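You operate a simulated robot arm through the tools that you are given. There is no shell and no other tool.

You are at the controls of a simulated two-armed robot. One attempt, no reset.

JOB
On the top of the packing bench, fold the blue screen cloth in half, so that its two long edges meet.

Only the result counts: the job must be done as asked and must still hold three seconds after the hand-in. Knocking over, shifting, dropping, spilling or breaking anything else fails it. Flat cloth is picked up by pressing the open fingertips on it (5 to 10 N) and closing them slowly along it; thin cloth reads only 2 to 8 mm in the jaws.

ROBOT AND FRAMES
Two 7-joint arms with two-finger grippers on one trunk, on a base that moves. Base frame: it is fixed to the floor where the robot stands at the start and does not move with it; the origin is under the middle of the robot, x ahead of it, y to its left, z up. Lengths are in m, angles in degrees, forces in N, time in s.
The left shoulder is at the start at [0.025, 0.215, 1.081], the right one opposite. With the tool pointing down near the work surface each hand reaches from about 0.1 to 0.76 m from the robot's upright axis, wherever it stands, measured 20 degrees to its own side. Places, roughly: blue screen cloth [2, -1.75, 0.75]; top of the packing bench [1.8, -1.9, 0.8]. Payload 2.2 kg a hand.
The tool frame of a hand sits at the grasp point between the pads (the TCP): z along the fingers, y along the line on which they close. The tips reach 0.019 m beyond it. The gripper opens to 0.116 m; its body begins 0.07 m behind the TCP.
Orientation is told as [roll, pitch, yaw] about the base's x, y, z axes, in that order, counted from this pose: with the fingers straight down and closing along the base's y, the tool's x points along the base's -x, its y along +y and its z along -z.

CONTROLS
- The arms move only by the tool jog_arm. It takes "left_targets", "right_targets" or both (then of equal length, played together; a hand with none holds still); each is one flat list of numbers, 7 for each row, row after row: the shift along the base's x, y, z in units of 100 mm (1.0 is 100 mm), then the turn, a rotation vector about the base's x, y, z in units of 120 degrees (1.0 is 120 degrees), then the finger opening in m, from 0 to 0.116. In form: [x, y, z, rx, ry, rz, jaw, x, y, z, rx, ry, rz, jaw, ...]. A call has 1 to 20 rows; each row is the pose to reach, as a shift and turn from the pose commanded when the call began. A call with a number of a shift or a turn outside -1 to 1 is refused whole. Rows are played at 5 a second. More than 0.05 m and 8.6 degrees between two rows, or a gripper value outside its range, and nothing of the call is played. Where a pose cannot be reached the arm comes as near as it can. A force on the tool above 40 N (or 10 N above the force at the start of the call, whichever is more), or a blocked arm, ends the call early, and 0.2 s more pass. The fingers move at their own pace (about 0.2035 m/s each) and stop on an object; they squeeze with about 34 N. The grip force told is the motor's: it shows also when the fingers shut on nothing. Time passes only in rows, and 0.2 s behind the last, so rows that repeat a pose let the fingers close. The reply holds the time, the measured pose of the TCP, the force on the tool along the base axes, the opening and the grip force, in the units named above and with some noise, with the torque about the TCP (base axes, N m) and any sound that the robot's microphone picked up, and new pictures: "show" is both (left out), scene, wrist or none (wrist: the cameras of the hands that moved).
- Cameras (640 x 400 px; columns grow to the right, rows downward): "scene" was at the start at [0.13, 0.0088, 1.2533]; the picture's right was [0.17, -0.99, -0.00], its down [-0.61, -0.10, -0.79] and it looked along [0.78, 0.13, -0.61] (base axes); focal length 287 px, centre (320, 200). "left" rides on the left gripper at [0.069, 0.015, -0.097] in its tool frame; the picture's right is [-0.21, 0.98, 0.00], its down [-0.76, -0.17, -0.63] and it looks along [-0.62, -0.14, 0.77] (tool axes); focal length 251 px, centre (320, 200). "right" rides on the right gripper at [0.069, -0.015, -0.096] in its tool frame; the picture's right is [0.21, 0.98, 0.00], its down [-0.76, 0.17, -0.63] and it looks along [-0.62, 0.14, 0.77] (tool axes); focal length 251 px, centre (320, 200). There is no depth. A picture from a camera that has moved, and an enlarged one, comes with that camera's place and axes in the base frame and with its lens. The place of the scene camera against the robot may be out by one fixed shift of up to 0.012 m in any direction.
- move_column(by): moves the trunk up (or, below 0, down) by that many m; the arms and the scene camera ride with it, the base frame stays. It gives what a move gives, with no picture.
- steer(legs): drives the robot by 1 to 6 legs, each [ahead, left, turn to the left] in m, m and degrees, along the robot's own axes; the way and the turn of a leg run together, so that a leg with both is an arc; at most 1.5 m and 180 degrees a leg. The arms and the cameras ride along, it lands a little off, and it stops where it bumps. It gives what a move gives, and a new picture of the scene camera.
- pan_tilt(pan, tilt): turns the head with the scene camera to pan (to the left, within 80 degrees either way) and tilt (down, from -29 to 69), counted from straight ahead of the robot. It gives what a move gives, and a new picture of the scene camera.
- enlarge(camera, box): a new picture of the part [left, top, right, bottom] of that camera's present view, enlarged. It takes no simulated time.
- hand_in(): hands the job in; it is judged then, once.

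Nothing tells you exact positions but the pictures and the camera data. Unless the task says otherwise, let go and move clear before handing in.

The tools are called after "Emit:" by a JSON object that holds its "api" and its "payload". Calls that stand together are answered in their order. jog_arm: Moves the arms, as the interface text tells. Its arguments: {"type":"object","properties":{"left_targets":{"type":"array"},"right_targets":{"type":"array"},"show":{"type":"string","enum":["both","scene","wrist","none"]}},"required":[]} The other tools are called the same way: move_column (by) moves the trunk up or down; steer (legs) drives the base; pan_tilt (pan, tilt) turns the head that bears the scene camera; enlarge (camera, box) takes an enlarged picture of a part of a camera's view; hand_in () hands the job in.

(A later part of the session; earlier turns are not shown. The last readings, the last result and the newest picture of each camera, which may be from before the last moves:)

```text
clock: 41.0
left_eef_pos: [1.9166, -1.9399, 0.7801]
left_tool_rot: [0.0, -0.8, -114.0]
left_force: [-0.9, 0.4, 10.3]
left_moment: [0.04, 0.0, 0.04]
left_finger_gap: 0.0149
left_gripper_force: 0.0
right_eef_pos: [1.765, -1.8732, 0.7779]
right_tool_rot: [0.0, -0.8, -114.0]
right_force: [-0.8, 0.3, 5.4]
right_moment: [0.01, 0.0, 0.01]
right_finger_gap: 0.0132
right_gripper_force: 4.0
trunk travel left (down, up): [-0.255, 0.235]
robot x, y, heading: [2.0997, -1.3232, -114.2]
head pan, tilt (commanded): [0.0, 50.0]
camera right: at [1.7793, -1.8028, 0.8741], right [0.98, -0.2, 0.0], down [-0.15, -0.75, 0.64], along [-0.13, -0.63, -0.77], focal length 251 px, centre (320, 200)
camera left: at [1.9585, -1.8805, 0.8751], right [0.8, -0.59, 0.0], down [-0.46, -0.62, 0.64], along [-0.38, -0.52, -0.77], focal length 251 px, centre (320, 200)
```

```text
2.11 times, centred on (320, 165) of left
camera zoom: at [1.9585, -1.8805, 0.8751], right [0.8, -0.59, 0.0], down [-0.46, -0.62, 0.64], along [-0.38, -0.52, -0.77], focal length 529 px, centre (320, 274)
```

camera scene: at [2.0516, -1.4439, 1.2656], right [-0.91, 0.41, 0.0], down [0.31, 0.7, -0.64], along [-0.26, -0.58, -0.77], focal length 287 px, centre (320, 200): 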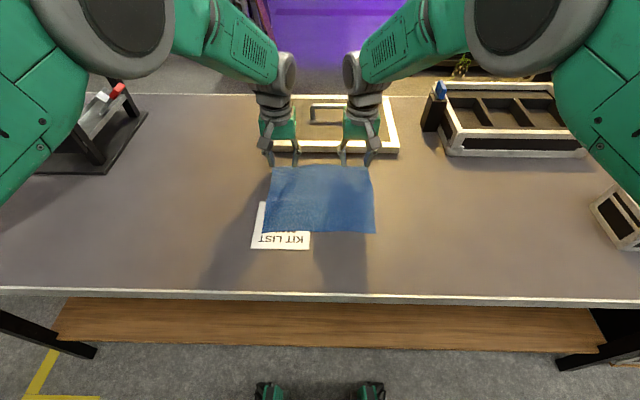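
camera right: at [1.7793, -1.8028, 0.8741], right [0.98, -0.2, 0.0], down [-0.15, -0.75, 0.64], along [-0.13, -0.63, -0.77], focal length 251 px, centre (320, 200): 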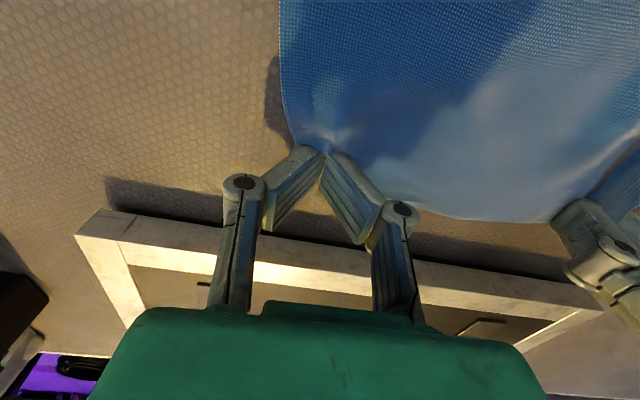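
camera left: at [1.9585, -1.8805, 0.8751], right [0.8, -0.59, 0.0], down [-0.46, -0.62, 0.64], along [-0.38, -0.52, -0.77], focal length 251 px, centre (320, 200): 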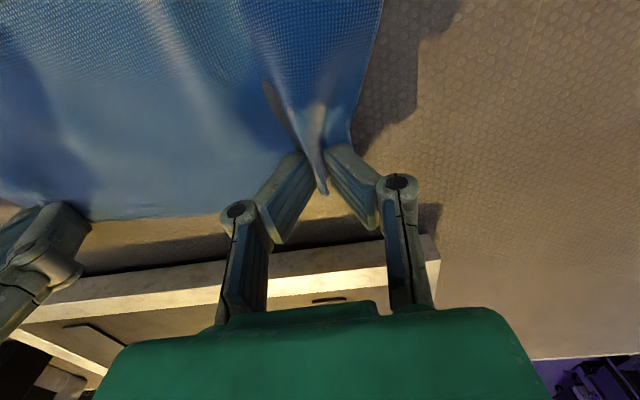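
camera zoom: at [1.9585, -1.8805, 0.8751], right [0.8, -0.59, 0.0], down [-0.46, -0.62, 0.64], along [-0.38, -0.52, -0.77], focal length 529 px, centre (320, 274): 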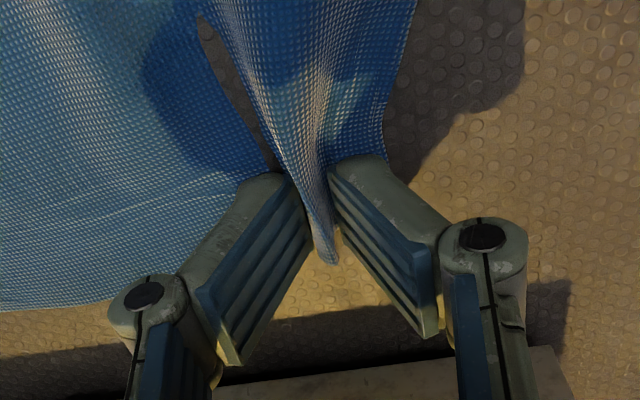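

The left hand holds a clear ridge of the far edge. The right seems to hold less cloth, so I'll finish closing both and read the gaps.

Emit:
{"api": "jog_arm", "payload": {"left_targets": [0, 0, 0.005, 0, 0, 0, 0.012, 0, 0, 0.005, 0, 0, 0, 0.008, 0, 0, 0.005, 0, 0, 0, 0.004, 0, 0, 0.005, 0, 0, 0, 0, 0, 0, 0.005, 0, 0, 0, 0], "right_targets": [0, 0, 0, 0, 0, 0, 0.012, 0, 0, 0, 0, 0, 0, 0.008, 0, 0, 0, 0, 0, 0, 0.004, 0, 0, 0, 0, 0, 0, 0, 0, 0, 0, 0, 0, 0, 0], "show": "wrist"}}

Emit:
{"api": "enlarge", "payload": {"camera": "right", "box": [240, 90, 420, 260]}}

Emit:
{"api": "enlarge", "payload": {"camera": "left", "box": [220, 70, 420, 260]}}

```text
clock: 42.2
left_eef_pos: [1.916, -1.9384, 0.781]
left_tool_rot: [-0.1, -0.7, -114.0]
left_force: [-2.2, -1.0, 8.6]
left_moment: [-0.03, -0.03, 0.0]
left_finger_gap: 0.0028
left_gripper_force: 32.2
right_eef_pos: [1.7641, -1.8743, 0.7795]
right_tool_rot: [0.1, -1.0, -113.9]
right_force: [-0.5, -1.9, 22.6]
right_moment: [0.04, -0.07, -0.03]
right_finger_gap: 0.0025
right_gripper_force: 31.4
trunk travel left (down, up): [-0.255, 0.235]
robot x, y, heading: [2.0963, -1.3297, -114.0]
head pan, tilt (commanded): [0.0, 50.0]
camera right: at [1.7793, -1.8026, 0.8752], right [0.98, -0.2, 0.0], down [-0.15, -0.75, 0.65], along [-0.13, -0.63, -0.76], focal length 251 px, centre (320, 200)
camera left: at [1.9589, -1.8796, 0.8758], right [0.8, -0.59, 0.0], down [-0.46, -0.61, 0.64], along [-0.38, -0.52, -0.77], focal length 251 px, centre (320, 200)
```

right: 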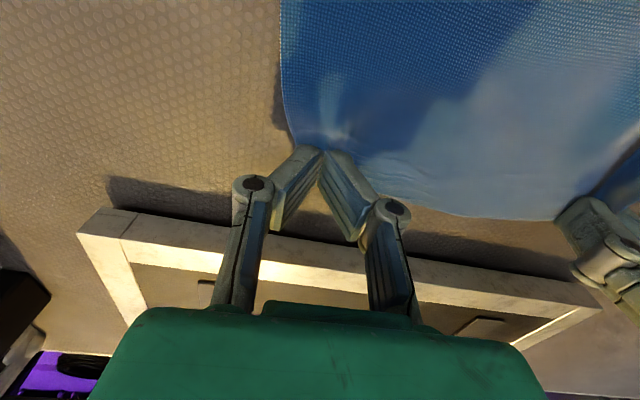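
left: 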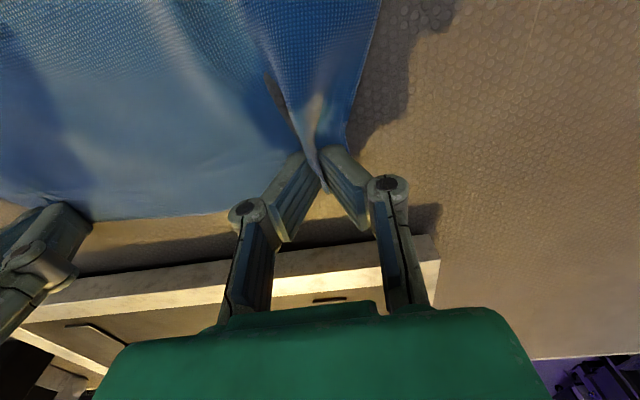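

```text
2.35 times, centred on (330, 175) of right
camera zoom: at [1.7793, -1.8026, 0.8752], right [0.98, -0.2, 0.0], down [-0.15, -0.75, 0.65], along [-0.13, -0.63, -0.76], focal length 592 px, centre (296, 259)
```

zoom: 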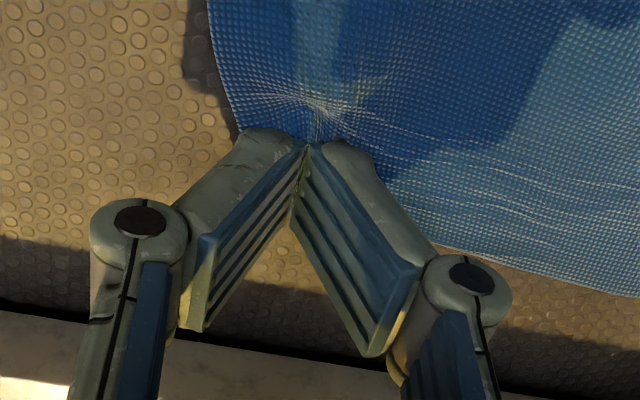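

```text
2.11 times, centred on (320, 165) of left
camera zoom: at [1.9589, -1.8796, 0.8758], right [0.8, -0.59, 0.0], down [-0.46, -0.61, 0.64], along [-0.38, -0.52, -0.77], focal length 529 px, centre (320, 274)
```

zoom: 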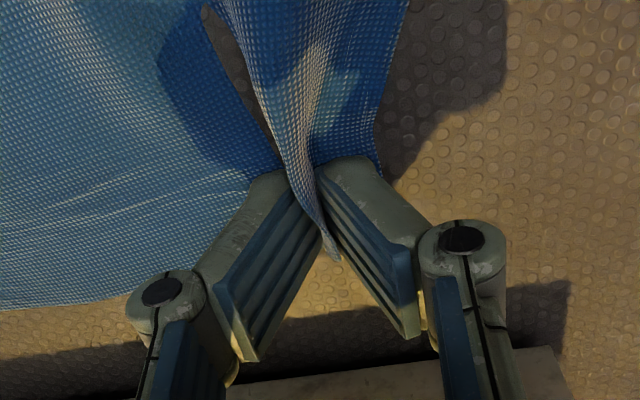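

Both gaps read about 2.5–2.8 mm. The left ridge is well held and the right pinch looks small. I'll lift both slightly to test the grip.

Emit:
{"api": "jog_arm", "payload": {"left_targets": [0, 0, 0.05, 0, 0, 0, 0, 0, 0, 0.1, 0, 0, 0, 0, 0, 0, 0.15, 0, 0, 0, 0], "right_targets": [0, 0, 0.05, 0, 0, 0, 0, 0, 0, 0.1, 0, 0, 0, 0, 0, 0, 0.15, 0, 0, 0, 0], "show": "both"}}

Emit:
{"api": "enlarge", "payload": {"camera": "right", "box": [240, 90, 420, 260]}}

```text
clock: 43.0
left_eef_pos: [1.9162, -1.9399, 0.7926]
left_tool_rot: [0.0, -0.6, -114.0]
left_force: [0.2, -0.4, -0.2]
left_moment: [0.01, 0.05, -0.01]
left_finger_gap: 0.0032
left_gripper_force: 32.2
right_eef_pos: [1.7648, -1.8733, 0.7912]
right_tool_rot: [0.0, -0.5, -113.9]
right_force: [-0.3, -0.3, -0.3]
right_moment: [0.02, -0.04, -0.04]
right_finger_gap: 0.0025
right_gripper_force: 31.9
trunk travel left (down, up): [-0.255, 0.235]
robot x, y, heading: [2.0989, -1.3253, -114.0]
head pan, tilt (commanded): [0.0, 50.0]
camera scene: at [2.0514, -1.4441, 1.2655], right [-0.91, 0.41, 0.0], down [0.31, 0.7, -0.64], along [-0.26, -0.58, -0.77], focal length 287 px, centre (320, 200)
camera right: at [1.7787, -1.8022, 0.8873], right [0.98, -0.2, 0.0], down [-0.15, -0.75, 0.64], along [-0.13, -0.63, -0.77], focal length 251 px, centre (320, 200)
camera left: at [1.9586, -1.8807, 0.8892], right [0.8, -0.59, 0.0], down [-0.46, -0.62, 0.64], along [-0.38, -0.52, -0.77], focal length 251 px, centre (320, 200)
```

scene: 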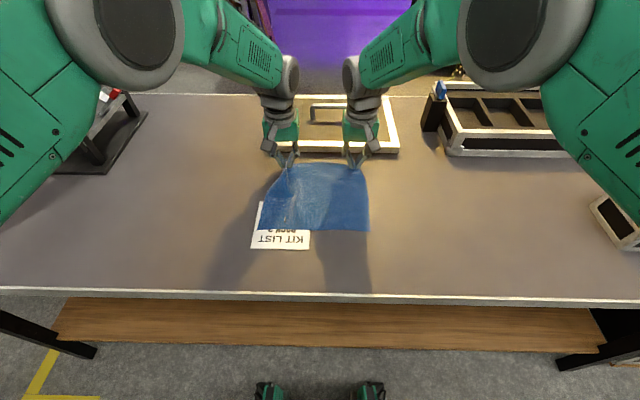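
right: 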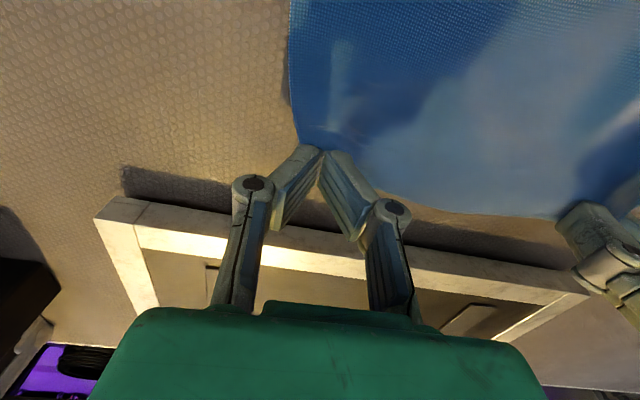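
left: 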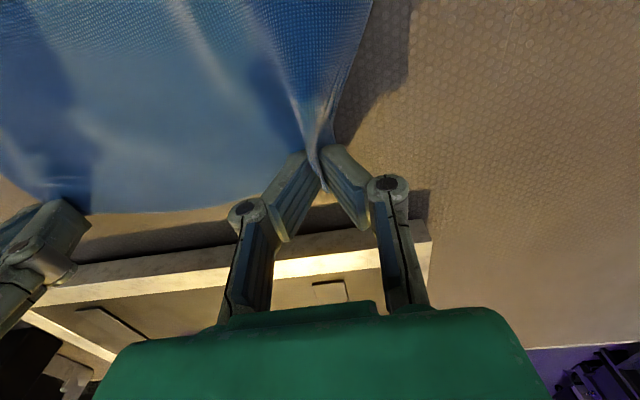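

```text
2.35 times, centred on (330, 175) of right
camera zoom: at [1.7787, -1.8022, 0.8873], right [0.98, -0.2, 0.0], down [-0.15, -0.75, 0.64], along [-0.13, -0.63, -0.77], focal length 592 px, centre (296, 259)
```

zoom: 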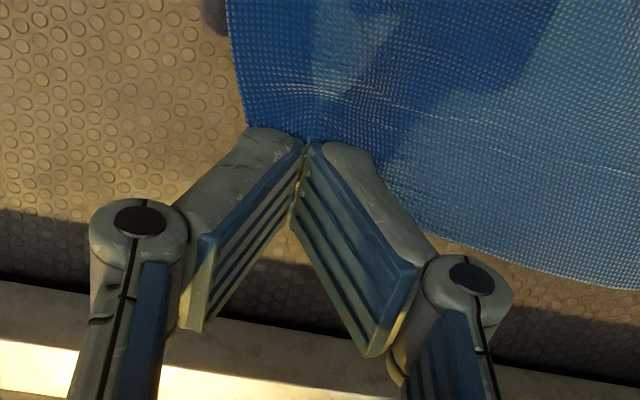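

I'm unsure whether the right hand still holds, so I'll zoom the scene view.

Emit:
{"api": "enlarge", "payload": {"camera": "scene", "box": [240, 120, 400, 250]}}

```text
3.08 times, centred on (320, 185) of scene
camera zoom: at [2.0514, -1.4441, 1.2655], right [-0.91, 0.41, 0.0], down [0.31, 0.7, -0.64], along [-0.26, -0.58, -0.77], focal length 882 px, centre (320, 246)
```

zoom: 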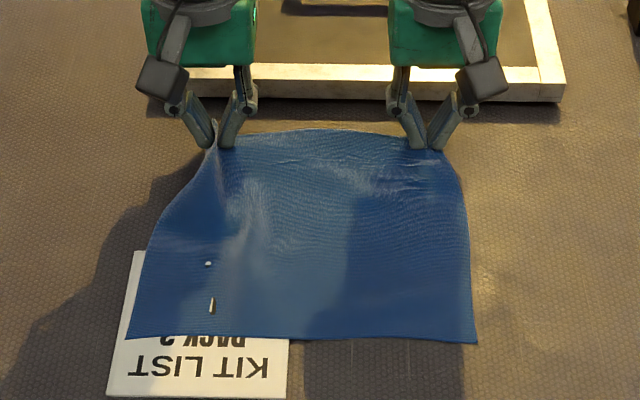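

I'll lift the right hand a further 2 cm (left the same) to see whether the cloth follows.

Emit:
{"api": "jog_arm", "payload": {"left_targets": [0, 0, 0.1, 0, 0, 0, 0, 0, 0, 0.2, 0, 0, 0, 0], "right_targets": [0, 0, 0.1, 0, 0, 0, 0, 0, 0, 0.2, 0, 0, 0, 0], "show": "both"}}

Emit:
{"api": "enlarge", "payload": {"camera": "scene", "box": [240, 120, 400, 250]}}

```text
clock: 43.6
left_eef_pos: [1.9169, -1.9382, 0.8132]
left_tool_rot: [0.0, -0.6, -113.9]
left_force: [-0.2, 0.5, 0.4]
left_moment: [-0.04, 0.0, -0.01]
left_finger_gap: 0.0031
left_gripper_force: 32.0
right_eef_pos: [1.7636, -1.8729, 0.8137]
right_tool_rot: [0.0, -0.7, -113.9]
right_force: [0.6, -0.2, 0.8]
right_moment: [-0.03, -0.03, 0.02]
right_finger_gap: 0.0027
right_gripper_force: 31.7
trunk travel left (down, up): [-0.255, 0.235]
robot x, y, heading: [2.1013, -1.3275, -113.9]
head pan, tilt (commanded): [0.0, 50.0]
camera scene: at [2.0516, -1.4441, 1.2655], right [-0.91, 0.41, 0.0], down [0.31, 0.7, -0.64], along [-0.26, -0.58, -0.77], focal length 287 px, centre (320, 200)
camera right: at [1.7779, -1.8032, 0.9085], right [0.98, -0.2, 0.0], down [-0.15, -0.75, 0.64], along [-0.13, -0.63, -0.77], focal length 251 px, centre (320, 200)
camera left: at [1.959, -1.8809, 0.9084], right [0.8, -0.59, 0.0], down [-0.46, -0.62, 0.64], along [-0.38, -0.52, -0.77], focal length 251 px, centre (320, 200)
```

scene: 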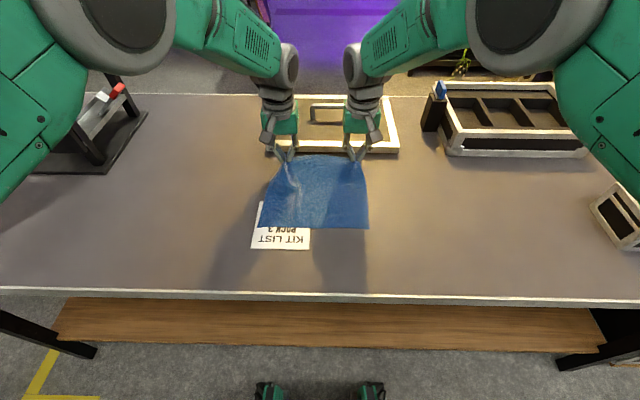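
right: 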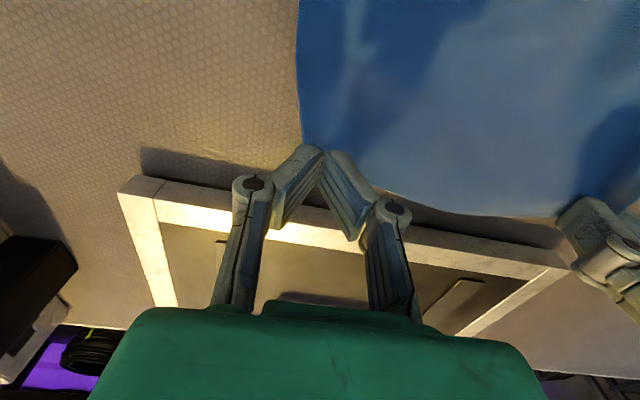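
left: 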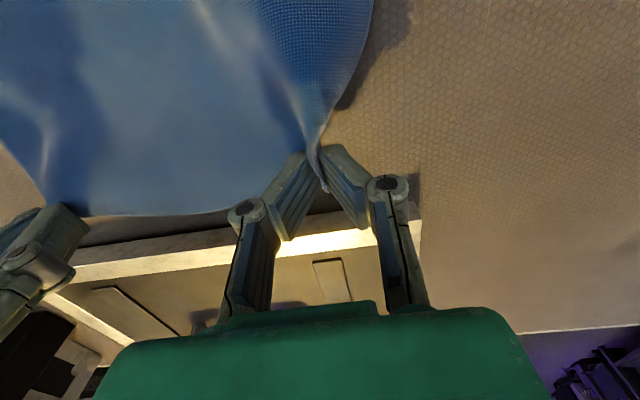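

```text
3.08 times, centred on (320, 185) of scene
camera zoom: at [2.0516, -1.4441, 1.2655], right [-0.91, 0.41, 0.0], down [0.31, 0.7, -0.64], along [-0.26, -0.58, -0.77], focal length 882 px, centre (320, 246)
```

zoom: 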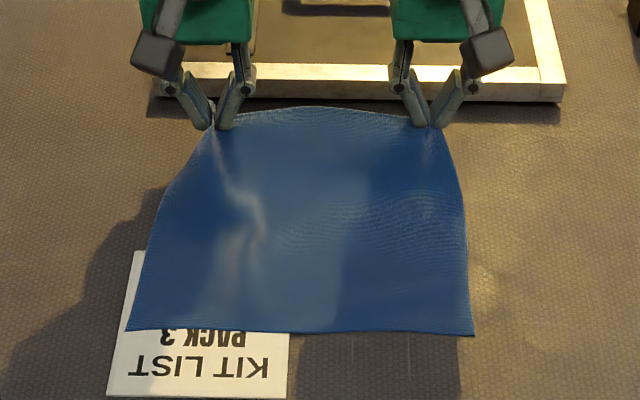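

Both corners are held, the cloth follows the hands, and the card hasn't moved. I'll now carry the far edge along an arc around the fold line (f≈0.56 m from my axis), tilting the fingers forward gradually so the edge turns over.

Emit:
{"api": "jog_arm", "payload": {"left_targets": [0.03, 0.067, 0.12, -0.019, 0.0085, 0, 0, 0.06, 0.134, 0.239, -0.038, 0.017, 0, 0, 0.108, 0.242, 0.34, -0.057, 0.0254, 0, 0, 0.156, 0.35, 0.427, -0.0761, 0.0339, 0, 0, 0.204, 0.458, 0.48, -0.095, 0.0424, 0, 0, 0.252, 0.565, 0.514, -0.1142, 0.0508, 0, 0, 0.295, 0.662, 0.526, -0.133, 0.059, 0, 0, 0.338, 0.758, 0.529, -0.1523, 0.0678, 0, 0], "right_targets": [0.03, 0.067, 0.12, -0.019, 0.0085, 0, 0, 0.06, 0.134, 0.239, -0.038, 0.017, 0, 0, 0.108, 0.242, 0.34, -0.057, 0.0254, 0, 0, 0.156, 0.35, 0.427, -0.0761, 0.0339, 0, 0, 0.204, 0.458, 0.48, -0.095, 0.0424, 0, 0, 0.252, 0.565, 0.514, -0.1142, 0.0508, 0, 0, 0.295, 0.662, 0.526, -0.133, 0.059, 0, 0, 0.338, 0.758, 0.529, -0.1523, 0.0678, 0, 0], "show": "both"}}

Emit:
{"api": "enlarge", "payload": {"camera": "scene", "box": [220, 110, 420, 270]}}

```text
clock: 45.6
left_eef_pos: [1.9696, -1.8477, 0.8161]
left_tool_rot: [-2.1, -14.5, -111.0]
left_force: [-19.1, 8.7, 0.3]
left_moment: [0.17, 0.37, -0.17]
left_finger_gap: 0.0034
left_gripper_force: 32.3
right_eef_pos: [1.7969, -1.7729, 0.8194]
right_tool_rot: [2.2, -15.1, -117.1]
right_force: [20.2, -9.4, 0.1]
right_moment: [-0.12, -0.4, 0.12]
right_finger_gap: 0.0031
right_gripper_force: 32.5
trunk travel left (down, up): [-0.255, 0.235]
robot x, y, heading: [2.1007, -1.3265, -114.3]
head pan, tilt (commanded): [0.0, 50.0]
stopped in row 8 (left hand): the arm was blocked; the commanded pose is now the measured one
camera scene: at [2.0519, -1.4432, 1.2656], right [-0.91, 0.41, 0.0], down [0.31, 0.7, -0.64], along [-0.26, -0.58, -0.77], focal length 287 px, centre (320, 200)
camera right: at [1.8217, -1.6831, 0.8941], right [0.97, -0.25, -0.02], down [-0.13, -0.57, 0.81], along [-0.21, -0.78, -0.58], focal length 251 px, centre (320, 200)
camera left: at [2.0187, -1.7683, 0.891], right [0.83, -0.55, 0.02], down [-0.34, -0.48, 0.81], along [-0.44, -0.68, -0.59], focal length 251 px, centre (320, 200)
```

scene: 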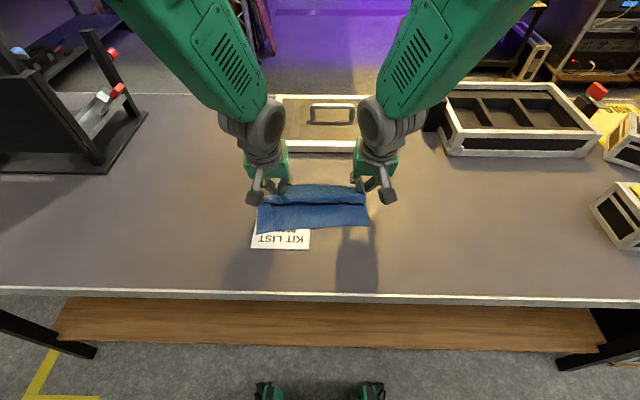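
right: 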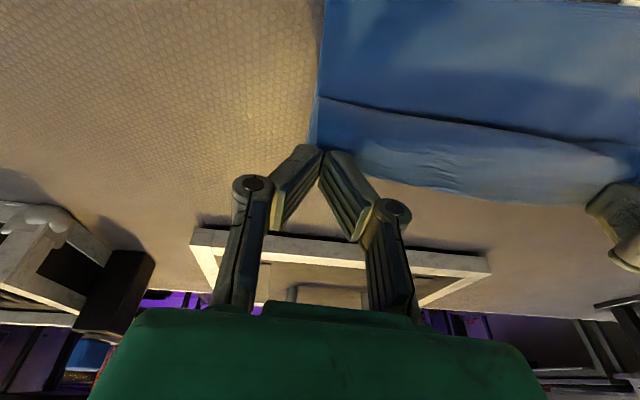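
left: 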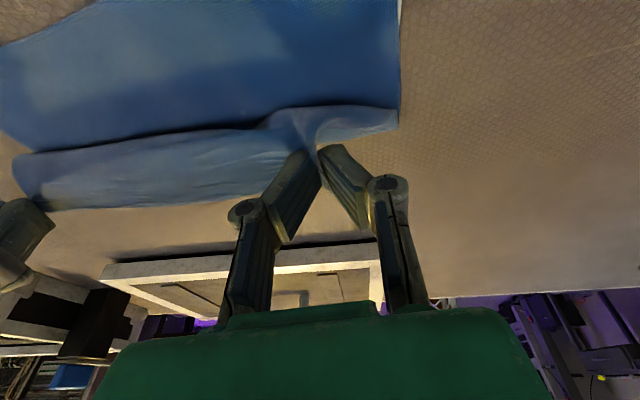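

```text
2.50 times, centred on (320, 190) of scene
camera zoom: at [2.0519, -1.4432, 1.2656], right [-0.91, 0.41, 0.0], down [0.31, 0.7, -0.64], along [-0.26, -0.58, -0.77], focal length 717 px, centre (320, 225)
```

zoom: 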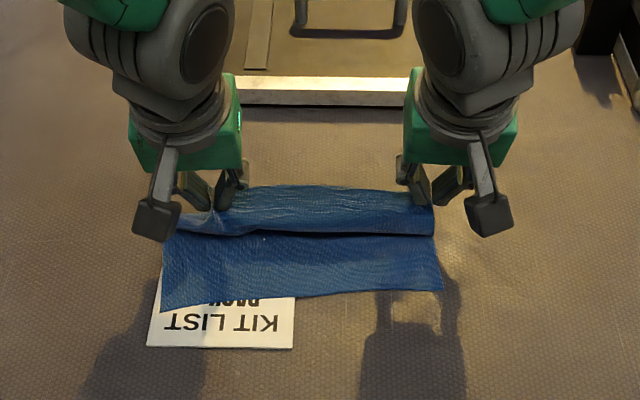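

The arms couldn't follow the tilt: the hands drifted apart to 0.188 m and are pulling the cloth taut at about 20 N, though both still hold it. I'll bring them 1 cm inward each and slightly up to relax it.

Emit:
{"api": "jog_arm", "payload": {"left_targets": [-0.046, 0.02, 0.02, 0, 0, 0, 0, -0.091, 0.041, 0.05, 0, 0, 0, 0], "right_targets": [0.046, -0.02, 0.02, 0, 0, 0, 0, 0.091, -0.041, 0.05, 0, 0, 0, 0], "show": "scene"}}

Emit:
{"api": "enlarge", "payload": {"camera": "scene", "box": [220, 110, 420, 270]}}

```text
clock: 46.2
left_eef_pos: [1.966, -1.8459, 0.8198]
left_tool_rot: [-2.3, -14.0, -110.1]
left_force: [-7.3, 2.8, 0.0]
left_moment: [0.07, 0.11, -0.06]
left_finger_gap: 0.0032
left_gripper_force: 31.8
right_eef_pos: [1.8012, -1.774, 0.8229]
right_tool_rot: [2.4, -14.3, -117.9]
right_force: [7.5, -2.7, 0.2]
right_moment: [-0.06, -0.14, 0.04]
right_finger_gap: 0.0028
right_gripper_force: 31.5
trunk travel left (down, up): [-0.255, 0.235]
robot x, y, heading: [2.1024, -1.3294, -113.9]
head pan, tilt (commanded): [0.0, 50.0]
camera scene: at [2.0519, -1.4431, 1.2656], right [-0.91, 0.41, 0.0], down [0.31, 0.7, -0.64], along [-0.26, -0.58, -0.77], focal length 287 px, centre (320, 200)
```

scene: 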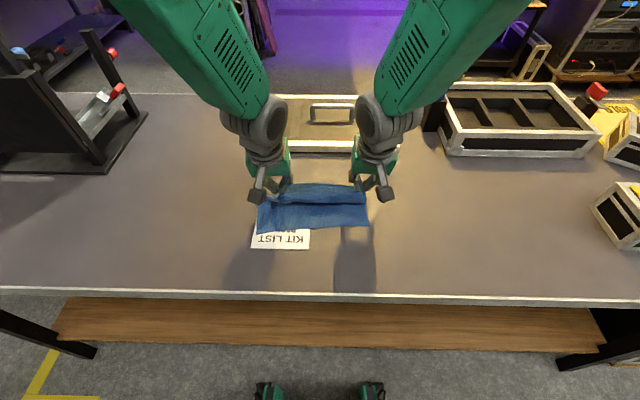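

```text
2.50 times, centred on (320, 190) of scene
camera zoom: at [2.0519, -1.4431, 1.2656], right [-0.91, 0.41, 0.0], down [0.31, 0.7, -0.64], along [-0.26, -0.58, -0.77], focal length 717 px, centre (320, 225)
```

zoom: 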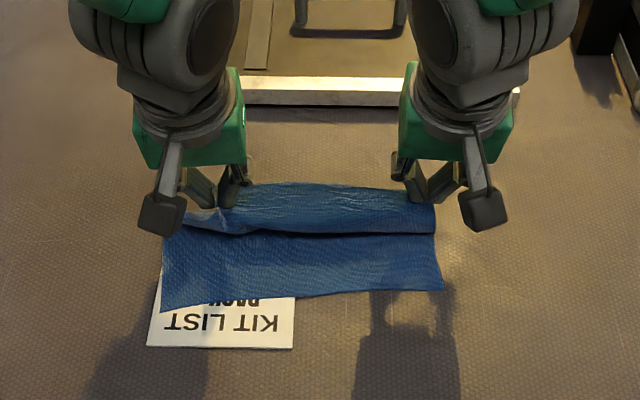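

The fold is going well: the far edge now leads the fingertips toward me, while the near edge sits at about f=0.442 (left) to 0.462 (right), slightly rotated, and the card is undisturbed. I'll continue toward the near edge in small steps, easing the lateral tension.

Emit:
{"api": "jog_arm", "payload": {"left_targets": [0.024, 0.073, 0.03, 0, 0, 0, 0, 0.048, 0.143, 0.06, 0, 0, 0, 0, 0.071, 0.215, 0.08, 0, 0, 0, 0, 0.095, 0.286, 0.08, 0, 0, 0, 0], "right_targets": [0.037, 0.066, 0.03, 0, 0, 0, 0, 0.075, 0.131, 0.06, 0, 0, 0, 0, 0.112, 0.196, 0.08, 0, 0, 0, 0, 0.149, 0.262, 0.08, 0, 0, 0, 0], "show": "both"}}

Emit:
{"api": "enlarge", "payload": {"camera": "scene", "box": [220, 110, 420, 270]}}

```text
clock: 47.4
left_eef_pos: [1.987, -1.8001, 0.7998]
left_tool_rot: [-3.1, -10.1, -108.8]
left_force: [-11.6, 4.3, 1.5]
left_moment: [0.07, 0.17, -0.06]
left_finger_gap: 0.0033
left_gripper_force: 32.3
right_eef_pos: [1.8193, -1.7317, 0.8037]
right_tool_rot: [3.3, -10.6, -119.4]
right_force: [9.9, -3.5, 0.1]
right_moment: [-0.08, -0.22, 0.06]
right_finger_gap: 0.0028
right_gripper_force: 32.0
trunk travel left (down, up): [-0.255, 0.235]
robot x, y, heading: [2.0991, -1.3277, -113.9]
head pan, tilt (commanded): [0.0, 50.0]
stopped in row 4 (left hand): the arm was blocked; the commanded pose is now the measured one
camera scene: at [2.052, -1.443, 1.2657], right [-0.91, 0.41, 0.0], down [0.31, 0.7, -0.64], along [-0.26, -0.58, -0.77], focal length 287 px, centre (320, 200)
camera right: at [1.8427, -1.646, 0.8845], right [0.96, -0.29, 0.02], down [-0.19, -0.61, 0.77], along [-0.21, -0.74, -0.64], focal length 251 px, centre (320, 200)
camera left: at [2.033, -1.7271, 0.8814], right [0.85, -0.52, -0.01], down [-0.33, -0.56, 0.76], along [-0.41, -0.65, -0.65], focal length 251 px, centre (320, 200)
```

scene: 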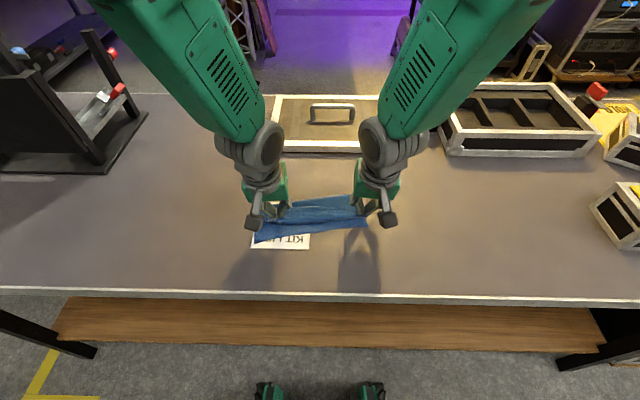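
right: 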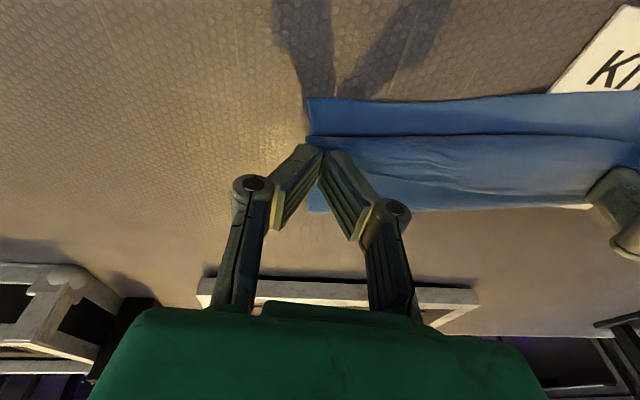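
left: 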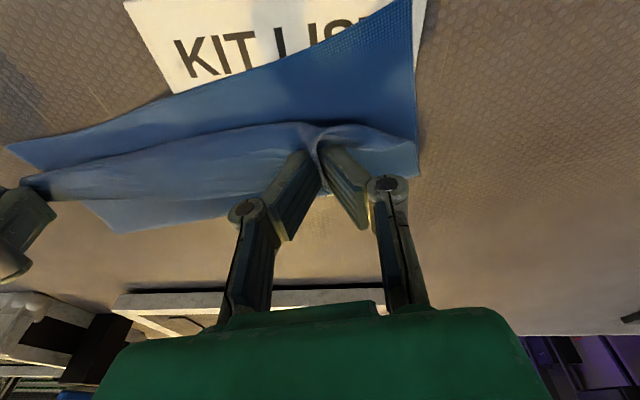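

```text
2.50 times, centred on (320, 190) of scene
camera zoom: at [2.052, -1.443, 1.2657], right [-0.91, 0.41, 0.0], down [0.31, 0.7, -0.64], along [-0.26, -0.58, -0.77], focal length 717 px, centre (320, 225)
```

zoom: 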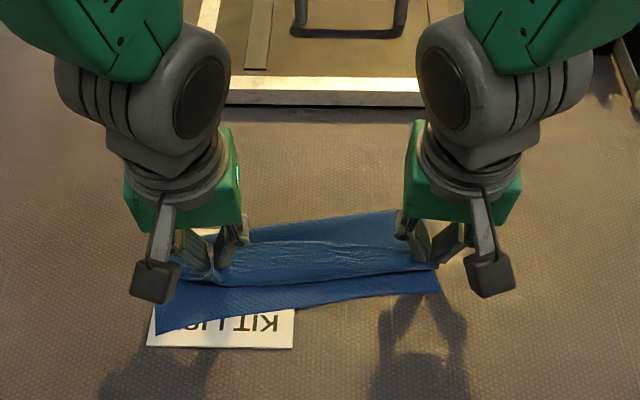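

The tilt is what the arms can't hold this close: they sagged and dragged the left near corner about 2.5 cm toward me, though the card still hasn't moved. I'll return both hands to straight-down, lift them a little and ease inward.

Emit:
{"api": "jog_arm", "payload": {"left_targets": [-0.01, 0.004, 0.06, 0.0164, -0.0144, -0.011, 0, -0.02, 0.008, 0.12, 0.0328, -0.0288, -0.0215, 0, -0.03, 0.013, 0.18, 0.0492, -0.043, -0.032, 0, -0.037, 0.016, 0.25, 0.0656, -0.0575, -0.043, 0], "right_targets": [0.01, -0.004, 0.06, 0.023, -0.0027, 0.011, 0, 0.02, -0.008, 0.12, 0.046, -0.0054, 0.0225, 0, 0.03, -0.013, 0.18, 0.069, -0.0081, 0.034, 0, 0.037, -0.016, 0.25, 0.0919, -0.0108, 0.045, 0], "show": "both"}}

Emit:
{"api": "enlarge", "payload": {"camera": "scene", "box": [220, 130, 420, 270]}}

```text
clock: 48.4
left_eef_pos: [1.9811, -1.7997, 0.8274]
left_tool_rot: [0.8, -0.4, -114.9]
left_force: [-1.8, 1.6, 0.1]
left_moment: [0.05, 0.05, -0.03]
left_finger_gap: 0.0032
left_gripper_force: 32.1
right_eef_pos: [1.8242, -1.7324, 0.8308]
right_tool_rot: [-0.8, -0.4, -113.0]
right_force: [1.6, 0.0, 0.1]
right_moment: [-0.03, -0.04, 0.0]
right_finger_gap: 0.0023
right_gripper_force: 31.3
trunk travel left (down, up): [-0.255, 0.235]
robot x, y, heading: [2.1007, -1.3231, -114.1]
head pan, tilt (commanded): [0.0, 50.0]
camera scene: at [2.052, -1.443, 1.2657], right [-0.91, 0.41, 0.0], down [0.31, 0.7, -0.64], along [-0.26, -0.58, -0.77], focal length 287 px, centre (320, 200)
camera right: at [1.8381, -1.6627, 0.9261], right [0.98, -0.18, -0.02], down [-0.13, -0.76, 0.64], along [-0.13, -0.62, -0.77], focal length 251 px, centre (320, 200)
camera left: at [2.0227, -1.741, 0.9231], right [0.8, -0.61, 0.02], down [-0.47, -0.61, 0.64], along [-0.38, -0.51, -0.77], focal length 251 px, centre (320, 200)
```

scene: 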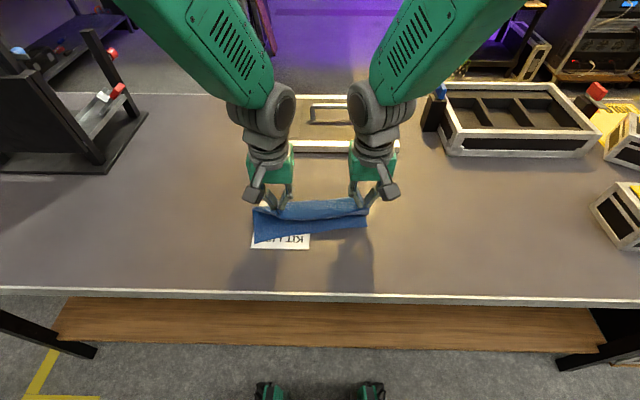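
right: 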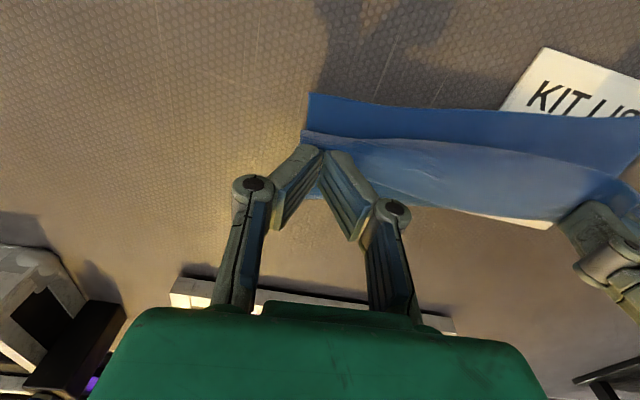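
left: 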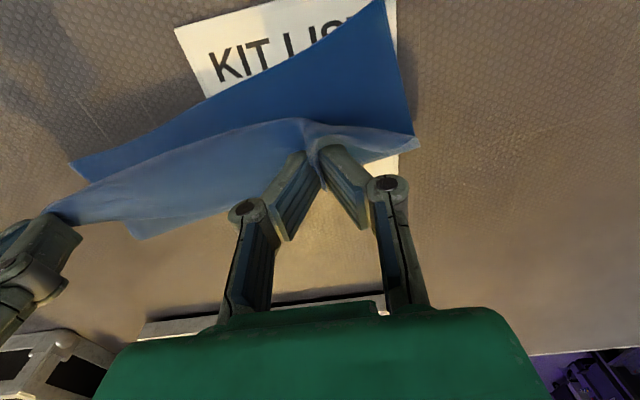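

```text
2.86 times, centred on (320, 200) of scene
camera zoom: at [2.052, -1.443, 1.2657], right [-0.91, 0.41, 0.0], down [0.31, 0.7, -0.64], along [-0.26, -0.58, -0.77], focal length 819 px, centre (320, 200)
```

zoom: 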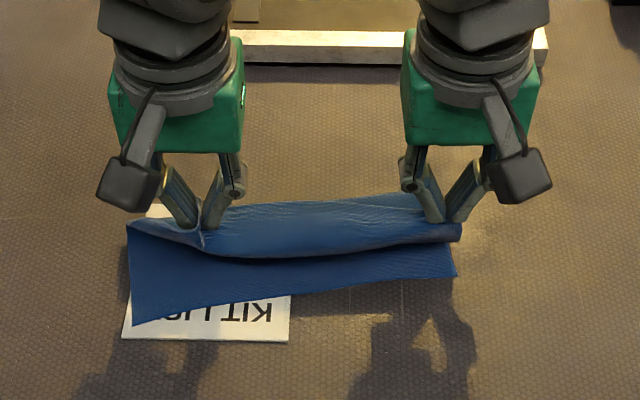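

With the tool vertical the arms track well, and tension is almost gone. The bottom near edge runs from (f 0.429, left) to (f 0.472, right), and the top flap already lines up laterally. I'll move the left hand 2.6 cm and the right 0.6 cm toward me while high, then lower gently.

Emit:
{"api": "jog_arm", "payload": {"left_targets": [0.035, 0.08, 0, 0, 0, 0, 0, 0.07, 0.16, 0, 0, 0, 0, 0, 0.106, 0.238, 0, 0, 0, 0, 0, 0.106, 0.238, -0.08, 0, 0, 0, 0, 0.106, 0.238, -0.16, 0, 0, 0, 0, 0.106, 0.238, -0.23, 0, 0, 0, 0], "right_targets": [0.008, 0.018, 0, 0, 0, 0, 0, 0.016, 0.037, 0, 0, 0, 0, 0, 0.024, 0.055, 0, 0, 0, 0, 0, 0.024, 0.055, -0.09, 0, 0, 0, 0, 0.024, 0.055, -0.18, 0, 0, 0, 0, 0.024, 0.055, -0.26, 0, 0, 0, 0], "show": "both"}}

Emit:
{"api": "enlarge", "payload": {"camera": "scene", "box": [220, 130, 420, 270]}}

```text
clock: 49.8
left_eef_pos: [1.9913, -1.7766, 0.8044]
left_tool_rot: [0.6, -0.5, -114.8]
left_force: [-2.5, 0.1, 0.1]
left_moment: [-0.01, 0.07, 0.0]
left_finger_gap: 0.0032
left_gripper_force: 32.7
right_eef_pos: [1.8262, -1.7283, 0.8054]
right_tool_rot: [-0.9, -0.4, -113.1]
right_force: [1.2, -0.8, -0.4]
right_moment: [0.0, -0.06, 0.03]
right_finger_gap: 0.0026
right_gripper_force: 31.9
trunk travel left (down, up): [-0.255, 0.235]
robot x, y, heading: [2.0977, -1.3292, -113.8]
head pan, tilt (commanded): [0.0, 50.0]
camera scene: at [2.0518, -1.4435, 1.2656], right [-0.91, 0.41, 0.0], down [0.31, 0.7, -0.64], along [-0.26, -0.58, -0.77], focal length 287 px, centre (320, 200)
camera right: at [1.841, -1.6581, 0.9005], right [0.98, -0.19, -0.02], down [-0.13, -0.76, 0.64], along [-0.13, -0.62, -0.77], focal length 251 px, centre (320, 200)
camera left: at [2.0342, -1.7178, 0.8998], right [0.8, -0.6, 0.01], down [-0.47, -0.61, 0.64], along [-0.38, -0.51, -0.77], focal length 251 px, centre (320, 200)
```

scene: 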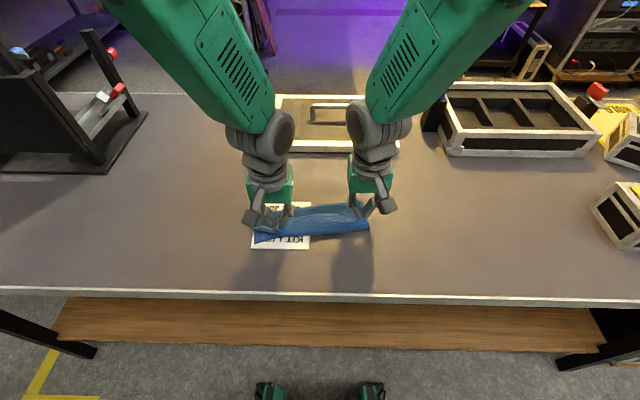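
right: 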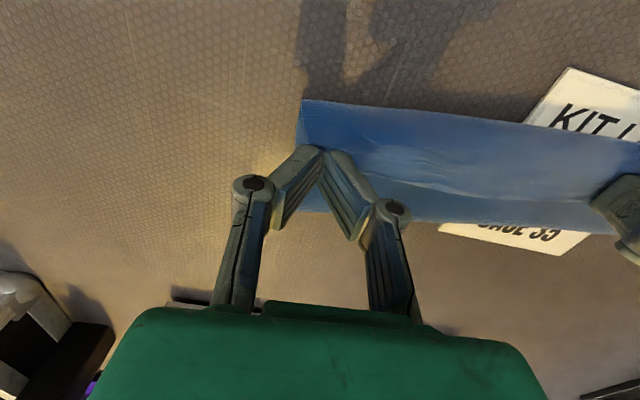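
left: 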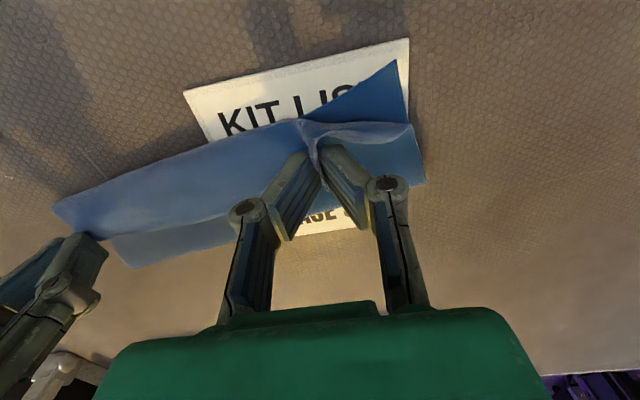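

```text
2.86 times, centred on (320, 200) of scene
camera zoom: at [2.0518, -1.4435, 1.2656], right [-0.91, 0.41, 0.0], down [0.31, 0.7, -0.64], along [-0.26, -0.58, -0.77], focal length 819 px, centre (320, 200)
```

zoom: 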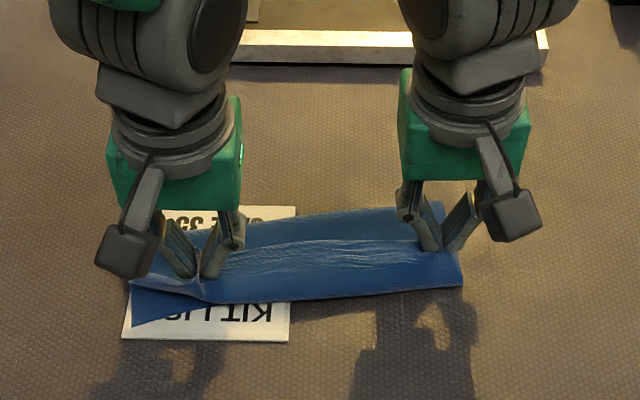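

The top edge now nearly meets the bottom near edge in the middle and right, with only the left corner lagging because of the gathered ridge. I'll lower the rest of the way, easing the right hand 5 mm forward so the flap doesn't overshoot.

Emit:
{"api": "jog_arm", "payload": {"left_targets": [0.004, 0.009, -0.05, 0, 0, 0, 0, 0.008, 0.018, -0.1, 0, 0, 0, 0, 0.008, 0.018, -0.14, 0, 0, 0, 0, 0.008, 0.018, -0.14, 0, 0, 0, 0], "right_targets": [-0.01, -0.022, -0.05, 0, 0, 0, 0, -0.02, -0.046, -0.1, 0, 0, 0, 0, -0.02, -0.046, -0.15, 0, 0, 0, 0, -0.02, -0.046, -0.15, 0, 0, 0, 0], "show": "both"}}

Emit:
{"api": "enlarge", "payload": {"camera": "scene", "box": [220, 130, 420, 270]}}

```text
clock: 50.8
left_eef_pos: [1.9943, -1.7762, 0.7897]
left_tool_rot: [0.4, -0.6, -114.4]
left_force: [-5.1, 1.0, -0.3]
left_moment: [0.03, 0.12, 0.01]
left_finger_gap: 0.0034
left_gripper_force: 31.6
right_eef_pos: [1.8236, -1.732, 0.789]
right_tool_rot: [-0.8, -0.5, -113.1]
right_force: [3.8, -0.5, 0.2]
right_moment: [-0.03, -0.11, 0.03]
right_finger_gap: 0.0024
right_gripper_force: 32.1
trunk travel left (down, up): [-0.255, 0.235]
robot x, y, heading: [2.1007, -1.3266, -114.2]
head pan, tilt (commanded): [0.0, 50.0]
camera scene: at [2.0519, -1.4431, 1.2657], right [-0.91, 0.41, 0.0], down [0.31, 0.7, -0.64], along [-0.26, -0.58, -0.77], focal length 287 px, centre (320, 200)
camera right: at [1.8386, -1.6617, 0.8855], right [0.98, -0.19, -0.02], down [-0.13, -0.76, 0.64], along [-0.13, -0.62, -0.77], focal length 251 px, centre (320, 200)
camera left: at [2.0352, -1.7175, 0.8866], right [0.8, -0.6, 0.01], down [-0.47, -0.61, 0.64], along [-0.38, -0.52, -0.77], focal length 251 px, centre (320, 200)
```

scene: 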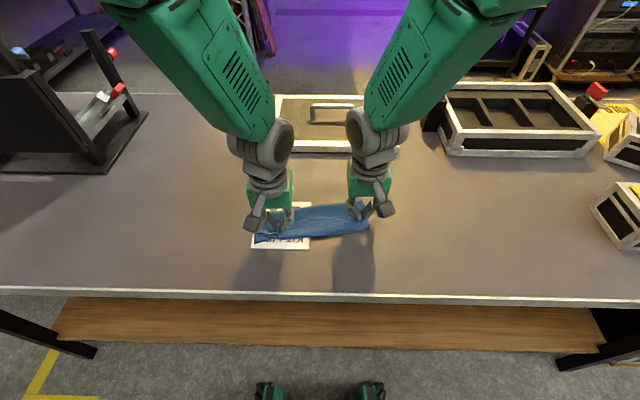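
right: 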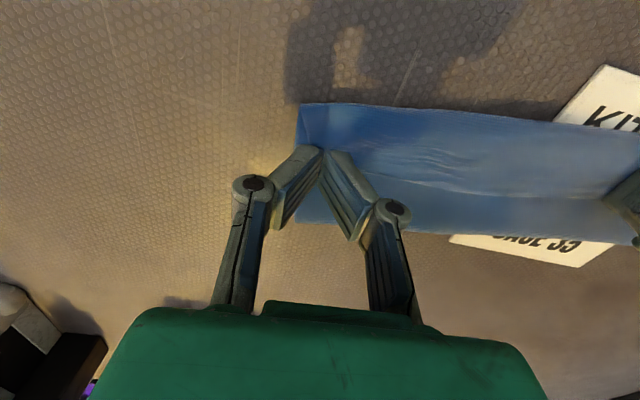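
left: 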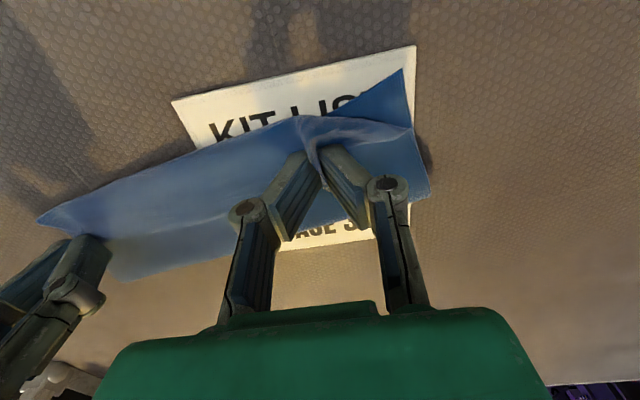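

```text
2.86 times, centred on (320, 200) of scene
camera zoom: at [2.0519, -1.4431, 1.2657], right [-0.91, 0.41, 0.0], down [0.31, 0.7, -0.64], along [-0.26, -0.58, -0.77], focal length 819 px, centre (320, 200)
```

zoom: 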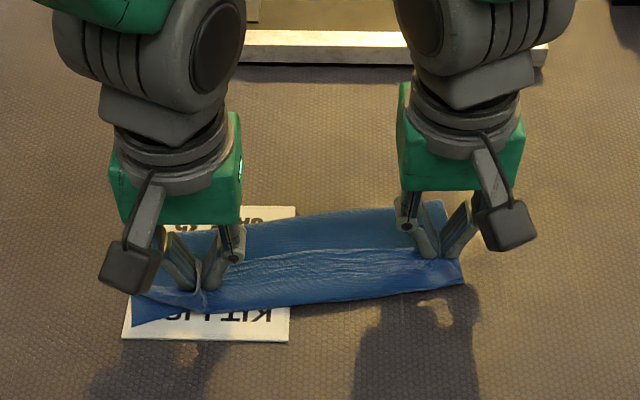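

The top edge is down on the bottom near edge, apart from the left corner. I'll relax the tension by 3 mm each and open the fingers slowly.

Emit:
{"api": "jog_arm", "payload": {"left_targets": [-0.014, 0.006, 0, 0, 0, 0, 0, -0.027, 0.012, 0, 0, 0, 0, 0, -0.027, 0.012, 0.01, 0, 0, 0, 0.006, -0.027, 0.012, 0.01, 0, 0, 0, 0.012, -0.027, 0.012, 0.01, 0, 0, 0, 0.018, -0.027, 0.012, 0.01, 0, 0, 0, 0.024, -0.027, 0.012, 0.01, 0, 0, 0, 0.03], "right_targets": [0.014, -0.006, 0, 0, 0, 0, 0, 0.027, -0.012, 0, 0, 0, 0, 0, 0.027, -0.012, 0.01, 0, 0, 0, 0.006, 0.027, -0.012, 0.01, 0, 0, 0, 0.012, 0.027, -0.012, 0.01, 0, 0, 0, 0.018, 0.027, -0.012, 0.01, 0, 0, 0, 0.024, 0.027, -0.012, 0.01, 0, 0, 0, 0.03], "show": "both"}}

Emit:
{"api": "enlarge", "payload": {"camera": "scene", "box": [220, 130, 420, 270]}}

```text
clock: 52.4
left_eef_pos: [1.9918, -1.7767, 0.7921]
left_tool_rot: [0.0, -0.4, -114.0]
left_force: [0.1, -0.3, -0.3]
left_moment: [0.06, -0.02, 0.0]
left_finger_gap: 0.0299
left_gripper_force: 0.0
right_eef_pos: [1.827, -1.7339, 0.7906]
right_tool_rot: [-0.8, -0.5, -113.1]
right_force: [0.3, 0.7, 0.4]
right_moment: [-0.03, -0.01, 0.01]
right_finger_gap: 0.0297
right_gripper_force: 0.1
trunk travel left (down, up): [-0.255, 0.235]
robot x, y, heading: [2.1029, -1.3271, -114.2]
head pan, tilt (commanded): [0.0, 50.0]
camera scene: at [2.052, -1.4431, 1.2656], right [-0.91, 0.41, 0.0], down [0.31, 0.7, -0.64], along [-0.26, -0.58, -0.77], focal length 287 px, centre (320, 200)
camera right: at [1.8419, -1.6637, 0.8865], right [0.98, -0.19, -0.02], down [-0.13, -0.76, 0.64], along [-0.13, -0.62, -0.77], focal length 251 px, centre (320, 200)
camera left: at [2.0329, -1.7169, 0.8874], right [0.81, -0.59, 0.0], down [-0.46, -0.62, 0.64], along [-0.38, -0.51, -0.77], focal length 251 px, centre (320, 200)
```

scene: 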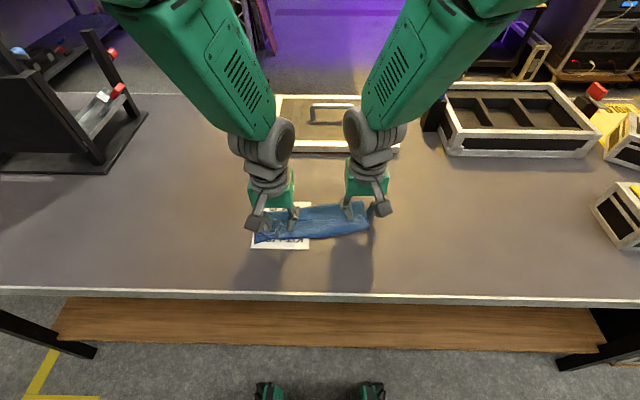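
right: 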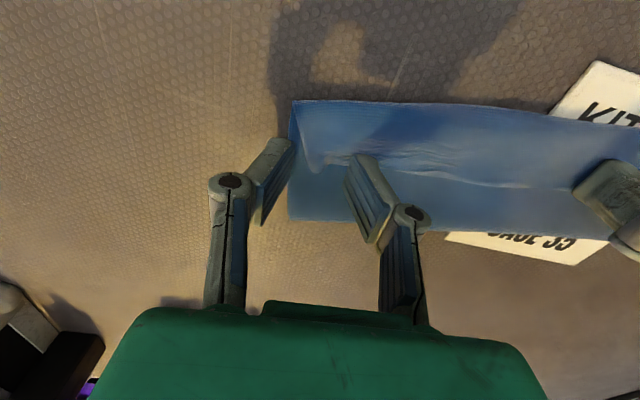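
left: 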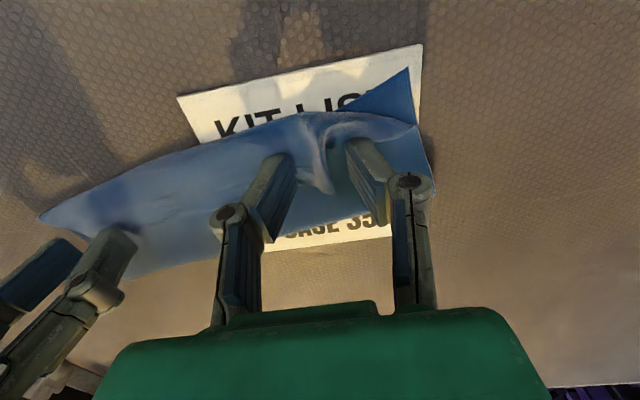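

```text
2.86 times, centred on (320, 200) of scene
camera zoom: at [2.052, -1.4431, 1.2656], right [-0.91, 0.41, 0.0], down [0.31, 0.7, -0.64], along [-0.26, -0.58, -0.77], focal length 819 px, centre (320, 200)
```

zoom: 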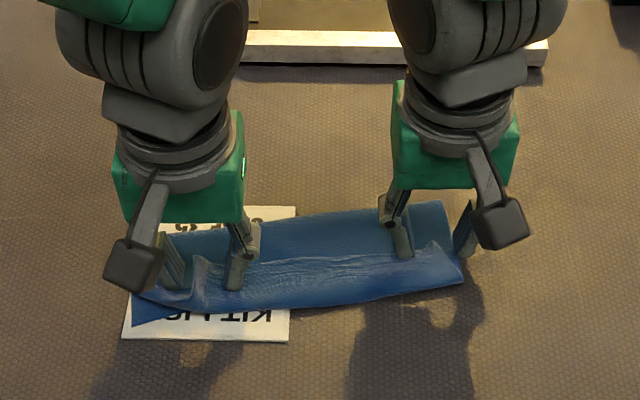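

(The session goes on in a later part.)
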